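You operate a simulated robot arm through the tools that you are given. There is no shell and no other tool. Be economical: measure what you need, move in short steps, check, and stop when the job is done.

Carry out the task below with a simulated robot arm. There is one attempt and no reset: what you move stays moved.

TASK
Take the scrub sponge and put it on the grey collar tray.
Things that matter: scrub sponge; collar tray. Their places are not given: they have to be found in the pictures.

It is judged by the outcome, as a careful person would: the job done as asked, and still so three seconds after it is handed in. It fails if anything else is knocked over, pushed out of place, dropped, spilled or broken.

THE ROBOT
A 7-joint arm with a two-finger parallel gripper, fixed in place. Base frame: the origin is at the foot of the arm, x ahead of it, y to its left, z up; the work surface is at about z = 0. Lengths are in m, angles in degrees, forces in N, time in s.
With the tool pointing down near the work surface it reaches from about 0.22 to 0.58 m from the base axis. Its first joint turns from -66.0 to 66.0 degrees. Payload 2.5 kg.
Tool frame: the origin (TCP) lies between the finger pads and is the grasp point; the fingertips stand 0.023 m ahead of it; z points along the fingers, y is the line along which they close. The gripper opens to 0.094 m. The fingers are 0.038 m wide and 0.01 m thick; the gripper's body (0.054 by 0.096 m) begins 0.039 m behind the TCP.
Orientation is told as [roll, pitch, yaw] about the base's x, y, z axes, in that order, counted from this pose: with the fingers straight down and closing along the base's y, the tool's x points along the base's -x, its y along +y and its z along -z.

THE INTERFACE
- The arm moves only by the tool nudge_tool. Its argument "deltas" is a list of rows, each a list of 7 numbers: the shift along the tool's x, y, z in units of 30 mm (1.0 is 30 mm), then the turn, a rotation vector about the tool's x, y, z in units of 6 degrees (1.0 is 6 degrees), then the closure, from 0 (fully open) to 1 (shut). In form: [[dx, dy, dz, rx, ry, rz, grip], ...]. A call has 1 to 8 rows; each row shifts and turns the commanded pose from where the row before left it, along the tool's axes as they then stand. A call with a number of a shift or a turn outside -1 to 1 is refused whole. A row lasts 0.2 s, in which the tool goes at most 0.05 m and 8.6 degrees; a call with a longer step from one row to the next is refused whole, and so is a gripper value outside its range. A pose out of reach is approached as far as the arm can. The call stops where the force on the tool passes 40 N (or 10 N more than at its start, if that is more) or the arm is blocked; 0.2 s more then pass. The fingers move at their own pace (about 0.108 m/s each) and stop on an object; they squeeze with about 26 N. The grip force told is the motor's: it shows also when the fingers shut on nothing. Time passes only in rows, and 0.2 s behind the last, so rows that do not move let the fingers close. It gives the time, the measured TCP pose, the force on the tool (base axes), the opening and the grip force at its end, in the units of the frame above (readings bear some noise), and new pictures: "show" is both (left out), scene, wrist or none.
- Cameras (640 x 400 px; columns grow to the right, rows downward): "scene" is fixed at [0.1136, -0.424, 0.5142]; the picture's right is [0.79, -0.61, 0.00], its down [-0.51, -0.66, -0.56] and it looks along [0.34, 0.44, -0.83] (base axes); focal length 362 px, centre (320, 200). "wrist" rides on the gripper at [-0.039, 0, -0.044] in the tool frame; the picture's right is [0.00, -1.00, 0.00], its down [0.97, 0.00, -0.24] and it looks along [0.24, 0.00, 0.97] (tool axes); focal length 218 px, centre (320, 200).
- pixel_to_xyz(camera, pixels): for up to 12 pixels [column, row] of the newest picture of that camera ("zoom" is the newest enlarged one), the place [x, y, z] in the base frame of the surface seen there, good to about 0.003 m. No time passes.
- close_up(camera, box): a new picture of the part [left, top, right, bottom] of that camera's present view, enlarged. No time passes.
- job_done(): hands the job in; it is judged then, once.

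Work in short steps. Measure before you move; look again where a grasp or a placing could have gone wrong, and mend it. You have 60 turns and 100 pictures in all, the two below and enlarged ones among them. Open the gripper and draw the arm clear of the work before you hand the job in, unless the task says otherwise; then end with one line.

The tools are called after ">>>" by a JSON object that holds its "api" and its "payload". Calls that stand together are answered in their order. nudge_tool: Moves the arm, as the interface text tells. Its arguments: {"type":"object","properties":{"deltas":{"type":"array"},"show":{"type":"string","enum":["both","scene","wrist","none"]}},"required":["deltas"]} The other tools are called the same way: pixel_to_xyz (camera, pixels) gives the place of the surface under pixels of a picture; close_up (camera, box) takes an enlarged picture of a part of a camera's view; job_done () hands the job in.

At the start:

```text
clock: 0.0
tool_pos: [0.2495, -0.3151, 0.2323]
tcp_rot: [0.1, 0.0, 0.0]
ft_force: [0.7, 0.0, 0.0]
finger_gap: 0.0936
gripper_force: 0.2
```

scene: 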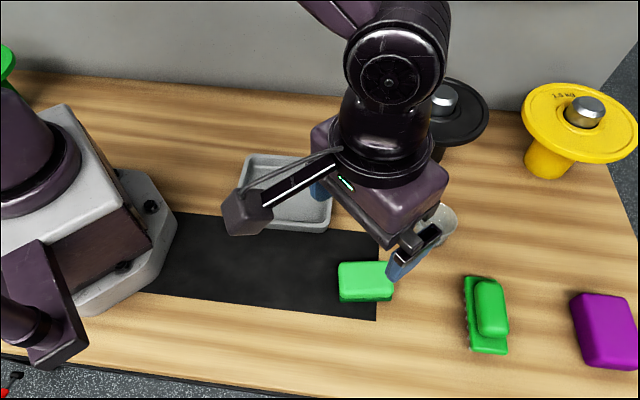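
wrist: 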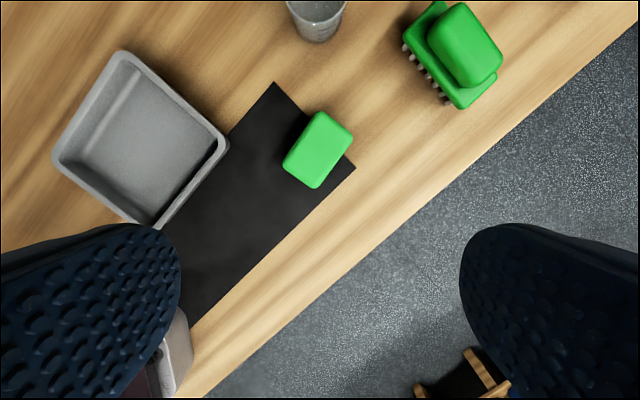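

The pictures show a green block at (365,281), a green brush at (487,315), a purple block at (605,330), a grey tray and some pedestals. I'll enlarge them to tell which is which.

>>> {"api": "close_up", "payload": {"camera": "scene", "box": [320, 240, 640, 400]}}

>>> {"api": "close_up", "payload": {"camera": "scene", "box": [400, 60, 640, 210]}}

>>> {"api": "close_up", "payload": {"camera": "wrist", "box": [40, 0, 520, 300]}}

>>> {"api": "pixel_to_xyz", "payload": {"camera": "wrist", "pixels": [[318, 150], [320, 112], [353, 131], [316, 187], [283, 165], [122, 52], [55, 158], [225, 148], [145, 140], [150, 222], [320, 20], [300, 110]]}}

>>> {"api": "pixel_to_xyz", "payload": {"camera": "scene", "pixels": [[345, 265], [388, 265], [390, 297], [343, 299], [605, 330], [490, 310], [365, 281], [250, 160], [320, 225], [290, 205], [440, 220], [470, 110]]}}

```text
2.00 times, centred on (480, 320) of scene
```

zoom: 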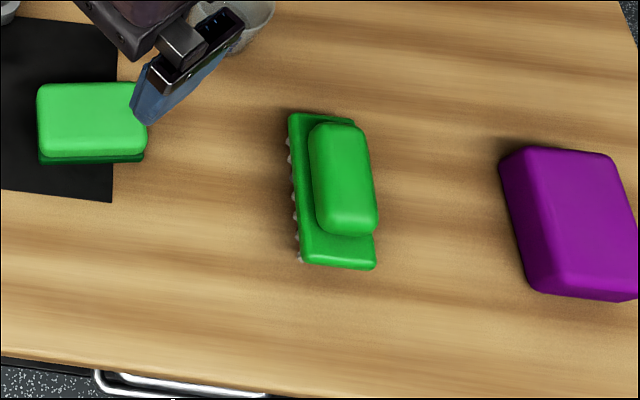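

```text
2.67 times, centred on (520, 135) of scene
```

zoom: 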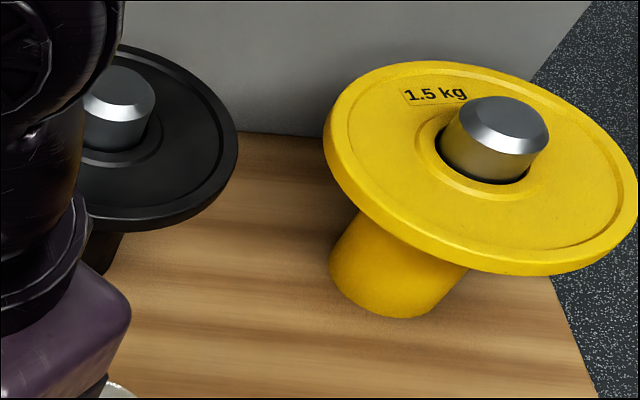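

```text
1.33 times, centred on (280, 150) of wrist
```

zoom: 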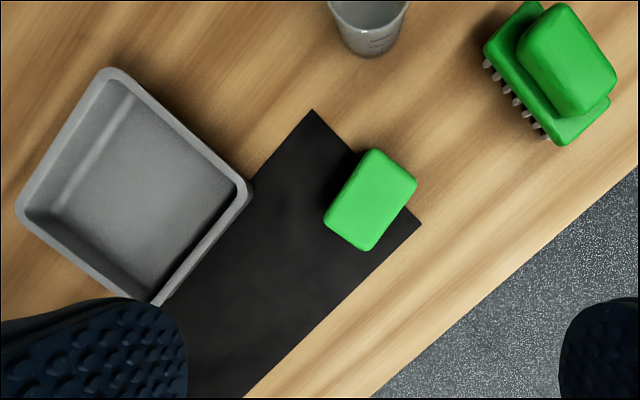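

```text
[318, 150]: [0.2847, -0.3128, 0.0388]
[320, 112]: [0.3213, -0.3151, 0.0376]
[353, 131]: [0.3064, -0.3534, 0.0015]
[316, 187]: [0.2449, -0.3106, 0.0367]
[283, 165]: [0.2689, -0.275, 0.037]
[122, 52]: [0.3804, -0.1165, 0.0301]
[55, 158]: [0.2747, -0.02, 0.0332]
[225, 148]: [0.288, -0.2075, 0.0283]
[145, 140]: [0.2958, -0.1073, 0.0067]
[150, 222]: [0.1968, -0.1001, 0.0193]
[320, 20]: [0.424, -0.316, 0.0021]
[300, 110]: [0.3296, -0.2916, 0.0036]
```

```text
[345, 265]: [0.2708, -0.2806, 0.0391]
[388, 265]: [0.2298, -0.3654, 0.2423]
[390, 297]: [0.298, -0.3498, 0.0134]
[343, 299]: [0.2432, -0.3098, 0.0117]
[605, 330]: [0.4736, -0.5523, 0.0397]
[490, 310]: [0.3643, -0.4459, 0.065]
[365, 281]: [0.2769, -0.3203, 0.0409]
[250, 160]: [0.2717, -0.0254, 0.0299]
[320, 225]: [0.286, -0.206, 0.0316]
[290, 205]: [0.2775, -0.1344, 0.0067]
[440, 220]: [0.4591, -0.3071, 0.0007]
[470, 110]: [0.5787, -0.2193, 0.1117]
```

The green block with the dark scour layer is the scrub sponge, centred near (0.284, -0.313) with its top at z 0.039. Its long side lies at about -38° in base. I'll move above it and turn the tool 38° so the fingers close across the short side.

>>> {"api": "nudge_tool", "payload": {"deltas": [[-1, 0, 0.3, 0, 0, 0, 0], [-0.15, -0.07, 0.7, 0, 0, 1, 0], [0, 0, 0.5, 0, 0, 1, 0], [0, 0, 0.5, 0, 0, 1, 0], [0, 0, 0.5, 0, 0, 1, 0], [0, 0, 0, 0, 0, 1, 0], [0, 0, 0, 0, 0, 1, 0], [0, 0, 0, 0, 0, 0.33, 0]]}}

```text
clock: 1.8
tool_pos: [0.2848, -0.3162, 0.1569]
tcp_rot: [0.0, 0.0, -38.2]
ft_force: [-0.6, 0.4, 0.0]
finger_gap: 0.0942
gripper_force: 0.0
```

scene: 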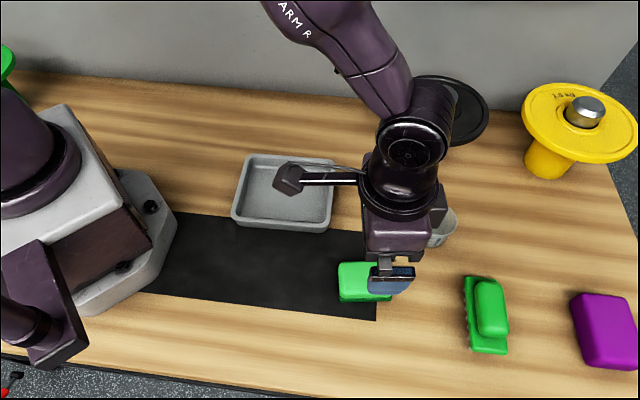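
wrist: 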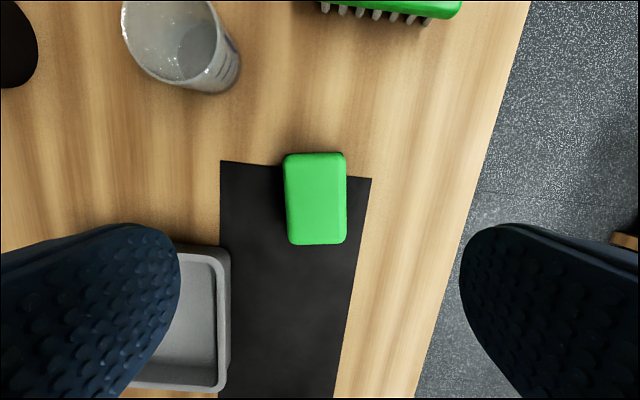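

The fingers line up with the sponge, seen at (316,198) in the wrist picture. I'll measure its edges to centre the tool.

>>> {"api": "pixel_to_xyz", "payload": {"camera": "wrist", "pixels": [[288, 200], [345, 200], [315, 155], [318, 242], [316, 198], [292, 240], [290, 158]]}}

```text
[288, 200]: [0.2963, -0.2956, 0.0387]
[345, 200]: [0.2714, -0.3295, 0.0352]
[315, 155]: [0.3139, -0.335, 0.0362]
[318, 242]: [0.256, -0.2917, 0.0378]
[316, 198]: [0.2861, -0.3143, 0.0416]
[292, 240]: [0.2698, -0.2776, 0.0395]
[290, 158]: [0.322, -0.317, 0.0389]
```

The centre is (0.2845, -0.313), so only a small correction is needed. I'll go down to z 0.028, which puts the fingertips about 5 mm above the mat.

>>> {"api": "nudge_tool", "payload": {"deltas": [[0.07, 0.07, 0.9, 0, 0, 0, 0], [0, 0, 0.9, 0, 0, 0, 0], [0, 0, 0.9, 0, 0, 0, 0], [0, 0, 0.9, 0, 0, 0, 0], [0, 0, 0.4, 0, 0, 0, 0], [0, 0, 0.25, 0, 0, 0, 0], [0, 0, 0, 0, 0, 0, 0]]}}

```text
clock: 3.4
tool_pos: [0.284, -0.3141, 0.0298]
tcp_rot: [0.0, 0.0, -38.1]
ft_force: [0.2, 0.7, -0.4]
finger_gap: 0.094
gripper_force: 0.1
```

scene: 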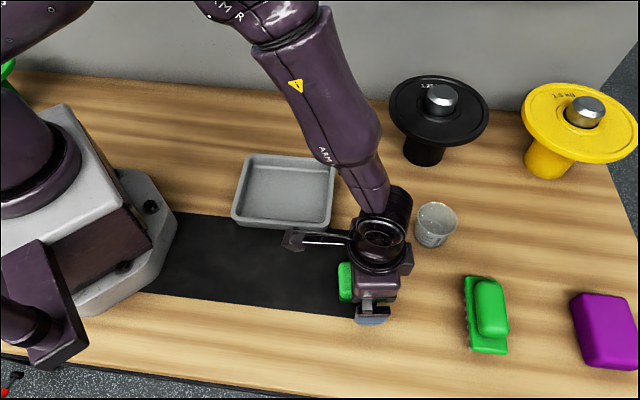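
wrist: 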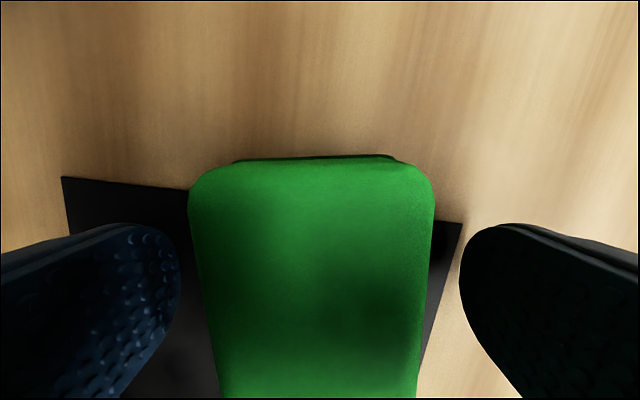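

The sponge sits between the fingers, so I'll close the gripper.

>>> {"api": "nudge_tool", "payload": {"deltas": [[0, 0, 0, 0, 0, 0, 0.5], [0, 0, 0, 0, 0, 0, 1], [0, 0, 0, 0, 0, 0, 1], [0, 0, 0, 0, 0, 0, 1], [0, 0, 0, 0, 0, 0, 1]], "show": "wrist"}}

```text
clock: 4.6
tool_pos: [0.2834, -0.3122, 0.0294]
tcp_rot: [0.0, 0.0, -38.0]
ft_force: [-0.4, 0.0, 0.3]
finger_gap: 0.049
gripper_force: 25.7
```

wrist: 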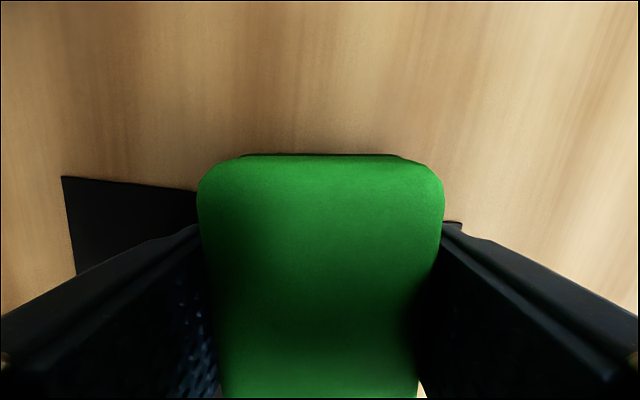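

The grip holds: 0.049 m gap, 25.7 N. Next I lift straight up.

>>> {"api": "nudge_tool", "payload": {"deltas": [[0, 0, -0.5, 0, 0, 0, 1], [0, 0, -0.9, 0, 0, 0, 1], [0, 0, -0.9, 0, 0, 0, 1], [0, 0, -0.9, 0, 0, 0, 1], [0, 0, 0, 0, 0, 0, 1]]}}

>>> {"api": "pixel_to_xyz", "payload": {"camera": "scene", "pixels": [[248, 157], [334, 160], [329, 229], [233, 220], [256, 166], [324, 170], [321, 215], [246, 209], [285, 190]]}}

```text
clock: 5.8
tool_pos: [0.2849, -0.3127, 0.1253]
tcp_rot: [-0.1, 0.0, -38.0]
ft_force: [0.5, -0.2, 0.0]
finger_gap: 0.0487
gripper_force: 26.3
```

scene: 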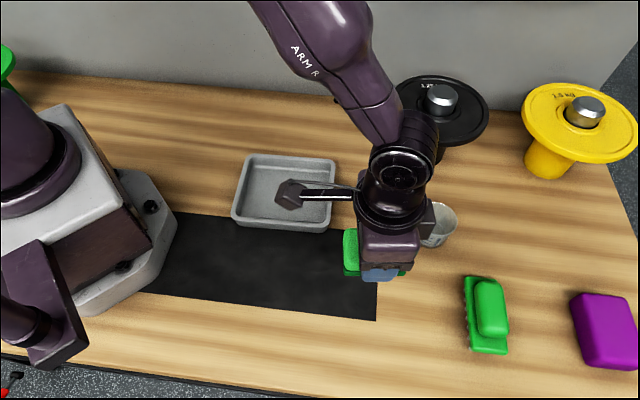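
wrist: 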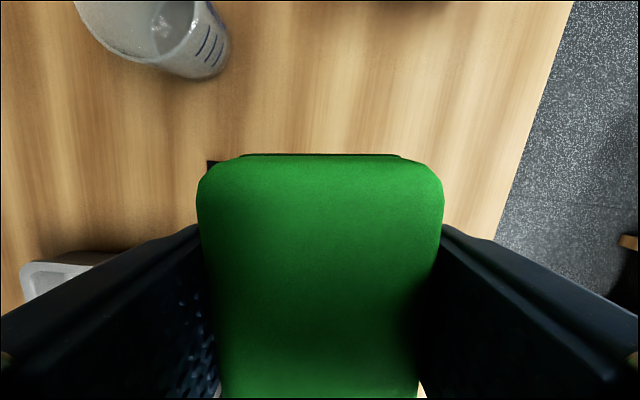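

```text
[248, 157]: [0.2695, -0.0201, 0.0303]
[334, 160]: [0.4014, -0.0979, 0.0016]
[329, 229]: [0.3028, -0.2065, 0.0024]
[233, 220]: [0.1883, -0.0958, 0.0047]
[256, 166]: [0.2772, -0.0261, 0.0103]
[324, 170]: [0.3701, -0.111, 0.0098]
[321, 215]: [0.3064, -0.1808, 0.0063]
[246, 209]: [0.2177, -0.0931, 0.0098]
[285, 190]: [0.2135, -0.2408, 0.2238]
```

The sponge came up with the gripper. The tray floor centre is about (0.29, -0.107), so I carry it there at the same height.

>>> {"api": "nudge_tool", "payload": {"deltas": [[0.4, 0.55, 0, 0, 0, 0, 1], [0.7, 0.93, 0, 0, 0, 0, 1], [0.7, 0.93, 0, 0, 0, 0, 1], [0.7, 0.93, 0, 0, 0, 0, 1], [0.7, 0.93, 0, 0, 0, 0, 1], [0.52, 0.67, 0, 0, 0, 0, 1], [0.4, 0.55, 0, 0, 0, 0, 1], [0, 0, 0, 0, 0, 0, 1]]}}

```text
clock: 7.6
tool_pos: [0.2875, -0.108, 0.1274]
tcp_rot: [0.0, 0.1, -38.0]
ft_force: [0.0, -0.7, -0.6]
finger_gap: 0.0489
gripper_force: 25.8
```

scene: 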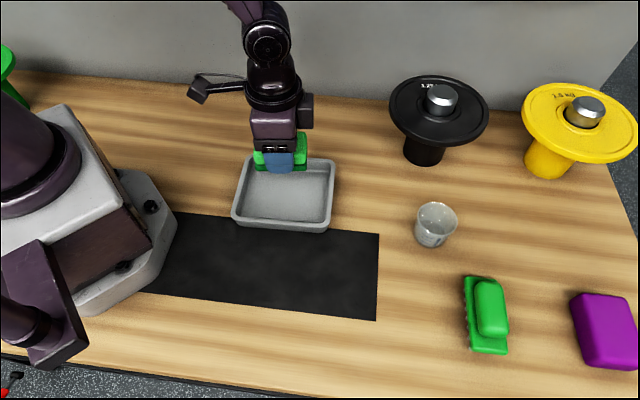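
wrist: 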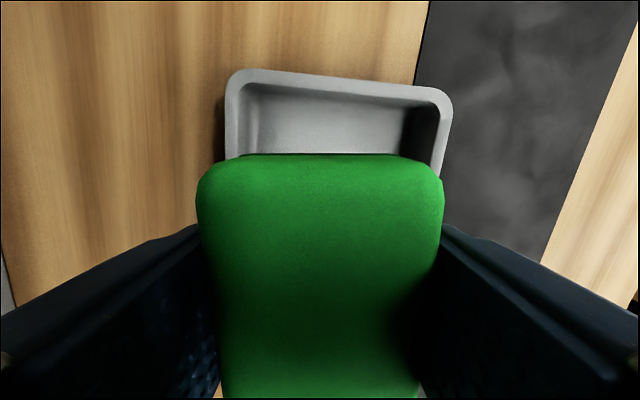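

The tool is over the tray. I'll measure the rim in both pictures for fine alignment.

>>> {"api": "pixel_to_xyz", "payload": {"camera": "wrist", "pixels": [[237, 78], [446, 98], [232, 150], [438, 160], [340, 82], [255, 100], [405, 140], [340, 110]]}}

>>> {"api": "pixel_to_xyz", "payload": {"camera": "scene", "pixels": [[236, 212], [280, 220], [324, 223], [331, 166], [328, 200], [243, 175], [260, 208], [310, 212], [318, 180]]}}

>>> {"api": "close_up", "payload": {"camera": "scene", "box": [200, 120, 360, 240]}}

```text
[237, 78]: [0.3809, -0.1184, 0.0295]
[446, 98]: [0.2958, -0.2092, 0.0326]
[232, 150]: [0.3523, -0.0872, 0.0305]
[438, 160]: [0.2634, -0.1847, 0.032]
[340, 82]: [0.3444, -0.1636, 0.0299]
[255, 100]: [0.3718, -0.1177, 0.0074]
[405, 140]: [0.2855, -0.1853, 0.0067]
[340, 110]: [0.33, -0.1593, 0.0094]
```

```text
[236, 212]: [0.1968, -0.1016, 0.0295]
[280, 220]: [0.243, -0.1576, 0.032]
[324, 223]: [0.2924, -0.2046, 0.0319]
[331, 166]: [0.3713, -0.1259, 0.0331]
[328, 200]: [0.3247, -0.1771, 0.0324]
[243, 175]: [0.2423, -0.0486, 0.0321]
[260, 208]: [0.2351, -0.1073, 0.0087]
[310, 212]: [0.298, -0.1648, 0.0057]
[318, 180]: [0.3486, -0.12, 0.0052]
```

```text
3.33 times, centred on (280, 180) of scene
```

zoom: 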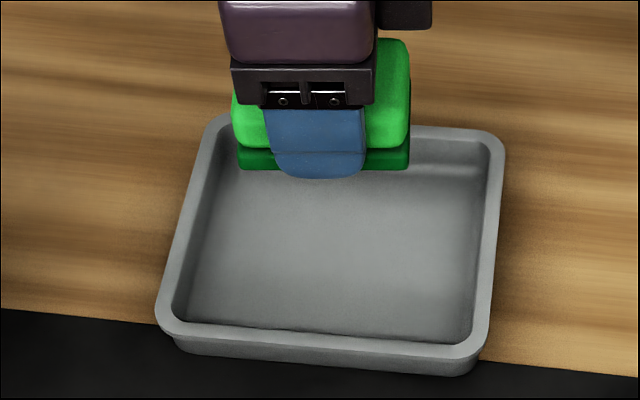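

The rim centre is (0.287, -0.112), and the tray is turned about 5° more than the tool. I'll correct both and lower to just above contact, around z 0.038.

>>> {"api": "nudge_tool", "payload": {"deltas": [[-0.08, -0.1, 0.3, 0, 0, 0.85, 1], [0, 0, 0.8, 0, 0, 0, 1], [0, 0, 0.8, 0, 0, 0, 1], [0, 0, 0.6, 0, 0, 0, 1], [0, 0, 0.3, 0, 0, 0, 1], [0, 0, 0.15, 0, 0, 0, 1], [0, 0, 0, 0, 0, 0, 1]]}}

```text
clock: 9.2
tool_pos: [0.2879, -0.1124, 0.0364]
tcp_rot: [0.0, 0.0, -43.2]
ft_force: [1.2, 0.3, -0.5]
finger_gap: 0.0489
gripper_force: 25.7
```

scene: 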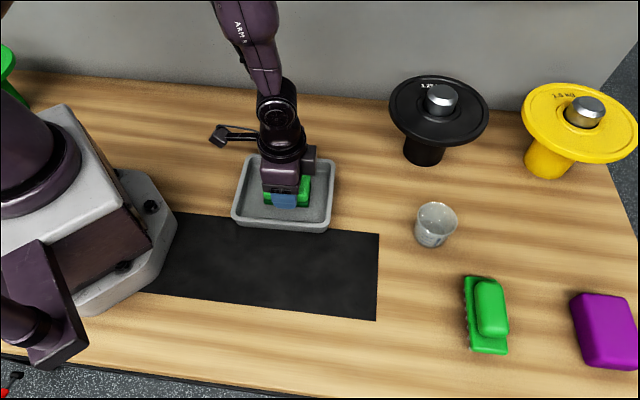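
wrist: 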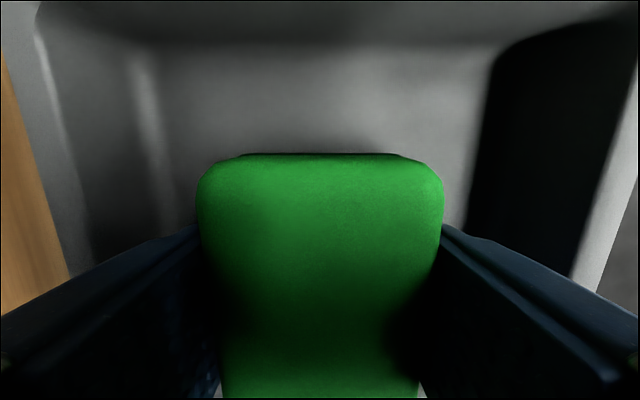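

The sponge is inside the walls and hasn't touched yet. I lower in small steps to find contact.

>>> {"api": "nudge_tool", "payload": {"deltas": [[0, 0, 0.06, 0, 0, 0, 1], [0, 0, 0.05, 0, 0, 0, 1], [0, 0, 0, 0, 0, 0, 1]], "show": "none"}}

```text
clock: 10.0
tool_pos: [0.2883, -0.1127, 0.034]
tcp_rot: [0.1, -0.1, -43.1]
ft_force: [-5.7, -0.4, 28.6]
finger_gap: 0.0488
gripper_force: 25.7
```

Contact at 28.6 N, so the sponge is on the tray floor. I ease up 1 mm and open only partly, to about 0.065 m, so the fingers clear the walls.

>>> {"api": "nudge_tool", "payload": {"deltas": [[0, 0, -0.05, 0, 0, 0, 1], [0, 0, 0, 0, 0, 0, 0.3], [0, 0, 0, 0, 0, 0, 0.3], [0, 0, 0, 0, 0, 0, 0.3]]}}

```text
clock: 11.0
tool_pos: [0.2882, -0.1122, 0.0355]
tcp_rot: [0.0, 0.0, -43.1]
ft_force: [0.5, 0.0, -0.1]
finger_gap: 0.0657
gripper_force: 0.1
```

scene: 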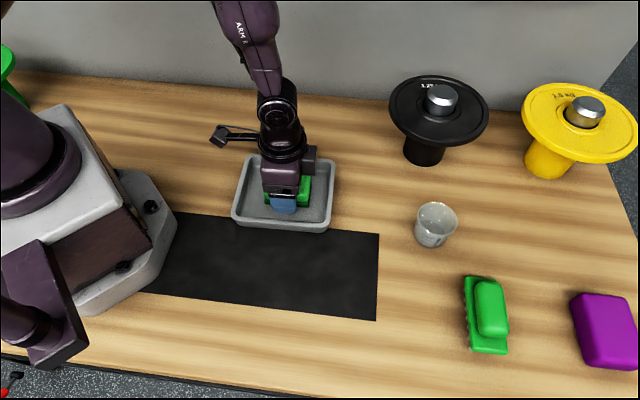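
wrist: 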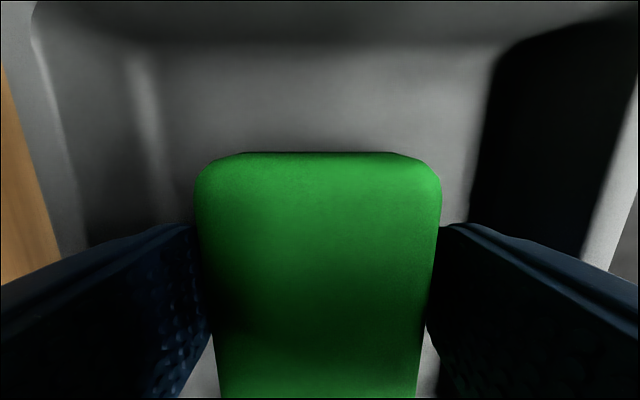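

The sponge is released. I'll rise straight up well clear.

>>> {"api": "nudge_tool", "payload": {"deltas": [[0, 0, -0.4, 0, 0, 0, 0.3], [0, 0, -0.9, 0, 0, 0, 0.3], [0, 0, -0.9, 0, 0, 0, 0.3], [0, 0, -0.9, 0, 0, 0, 0.1], [0, 0, -0.9, 0, 0, 0, 0], [0, 0, -0.9, 0, 0, 0, 0], [0, 0, 0, 0, 0, 0, 0]]}}

```text
clock: 12.6
tool_pos: [0.2853, -0.1128, 0.1813]
tcp_rot: [0.0, 0.1, -43.2]
ft_force: [-0.2, 0.1, -0.3]
finger_gap: 0.094
gripper_force: 0.1
```

scene: 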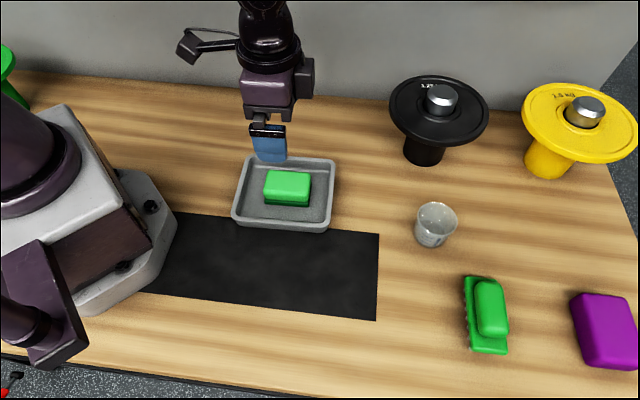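
wrist: 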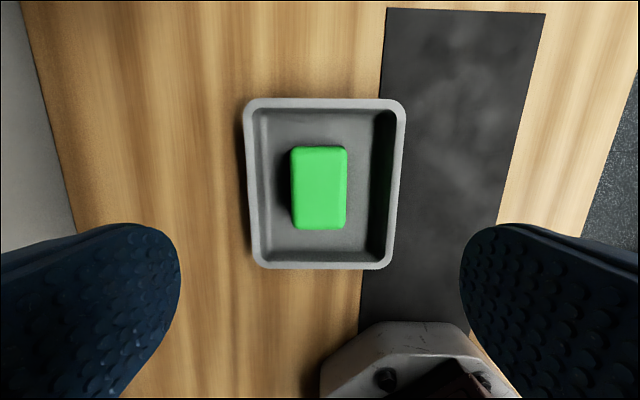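

The sponge lies flat in the middle of the tray, nothing else has moved, and the gripper is open and clear. I'm handing the job in.

>>> {"api": "job_done", "payload": {}}

```text
The job is handed in.
```

The scrub sponge is lying flat in the grey tray, the gripper is open and clear of it, and nothing else was moved.
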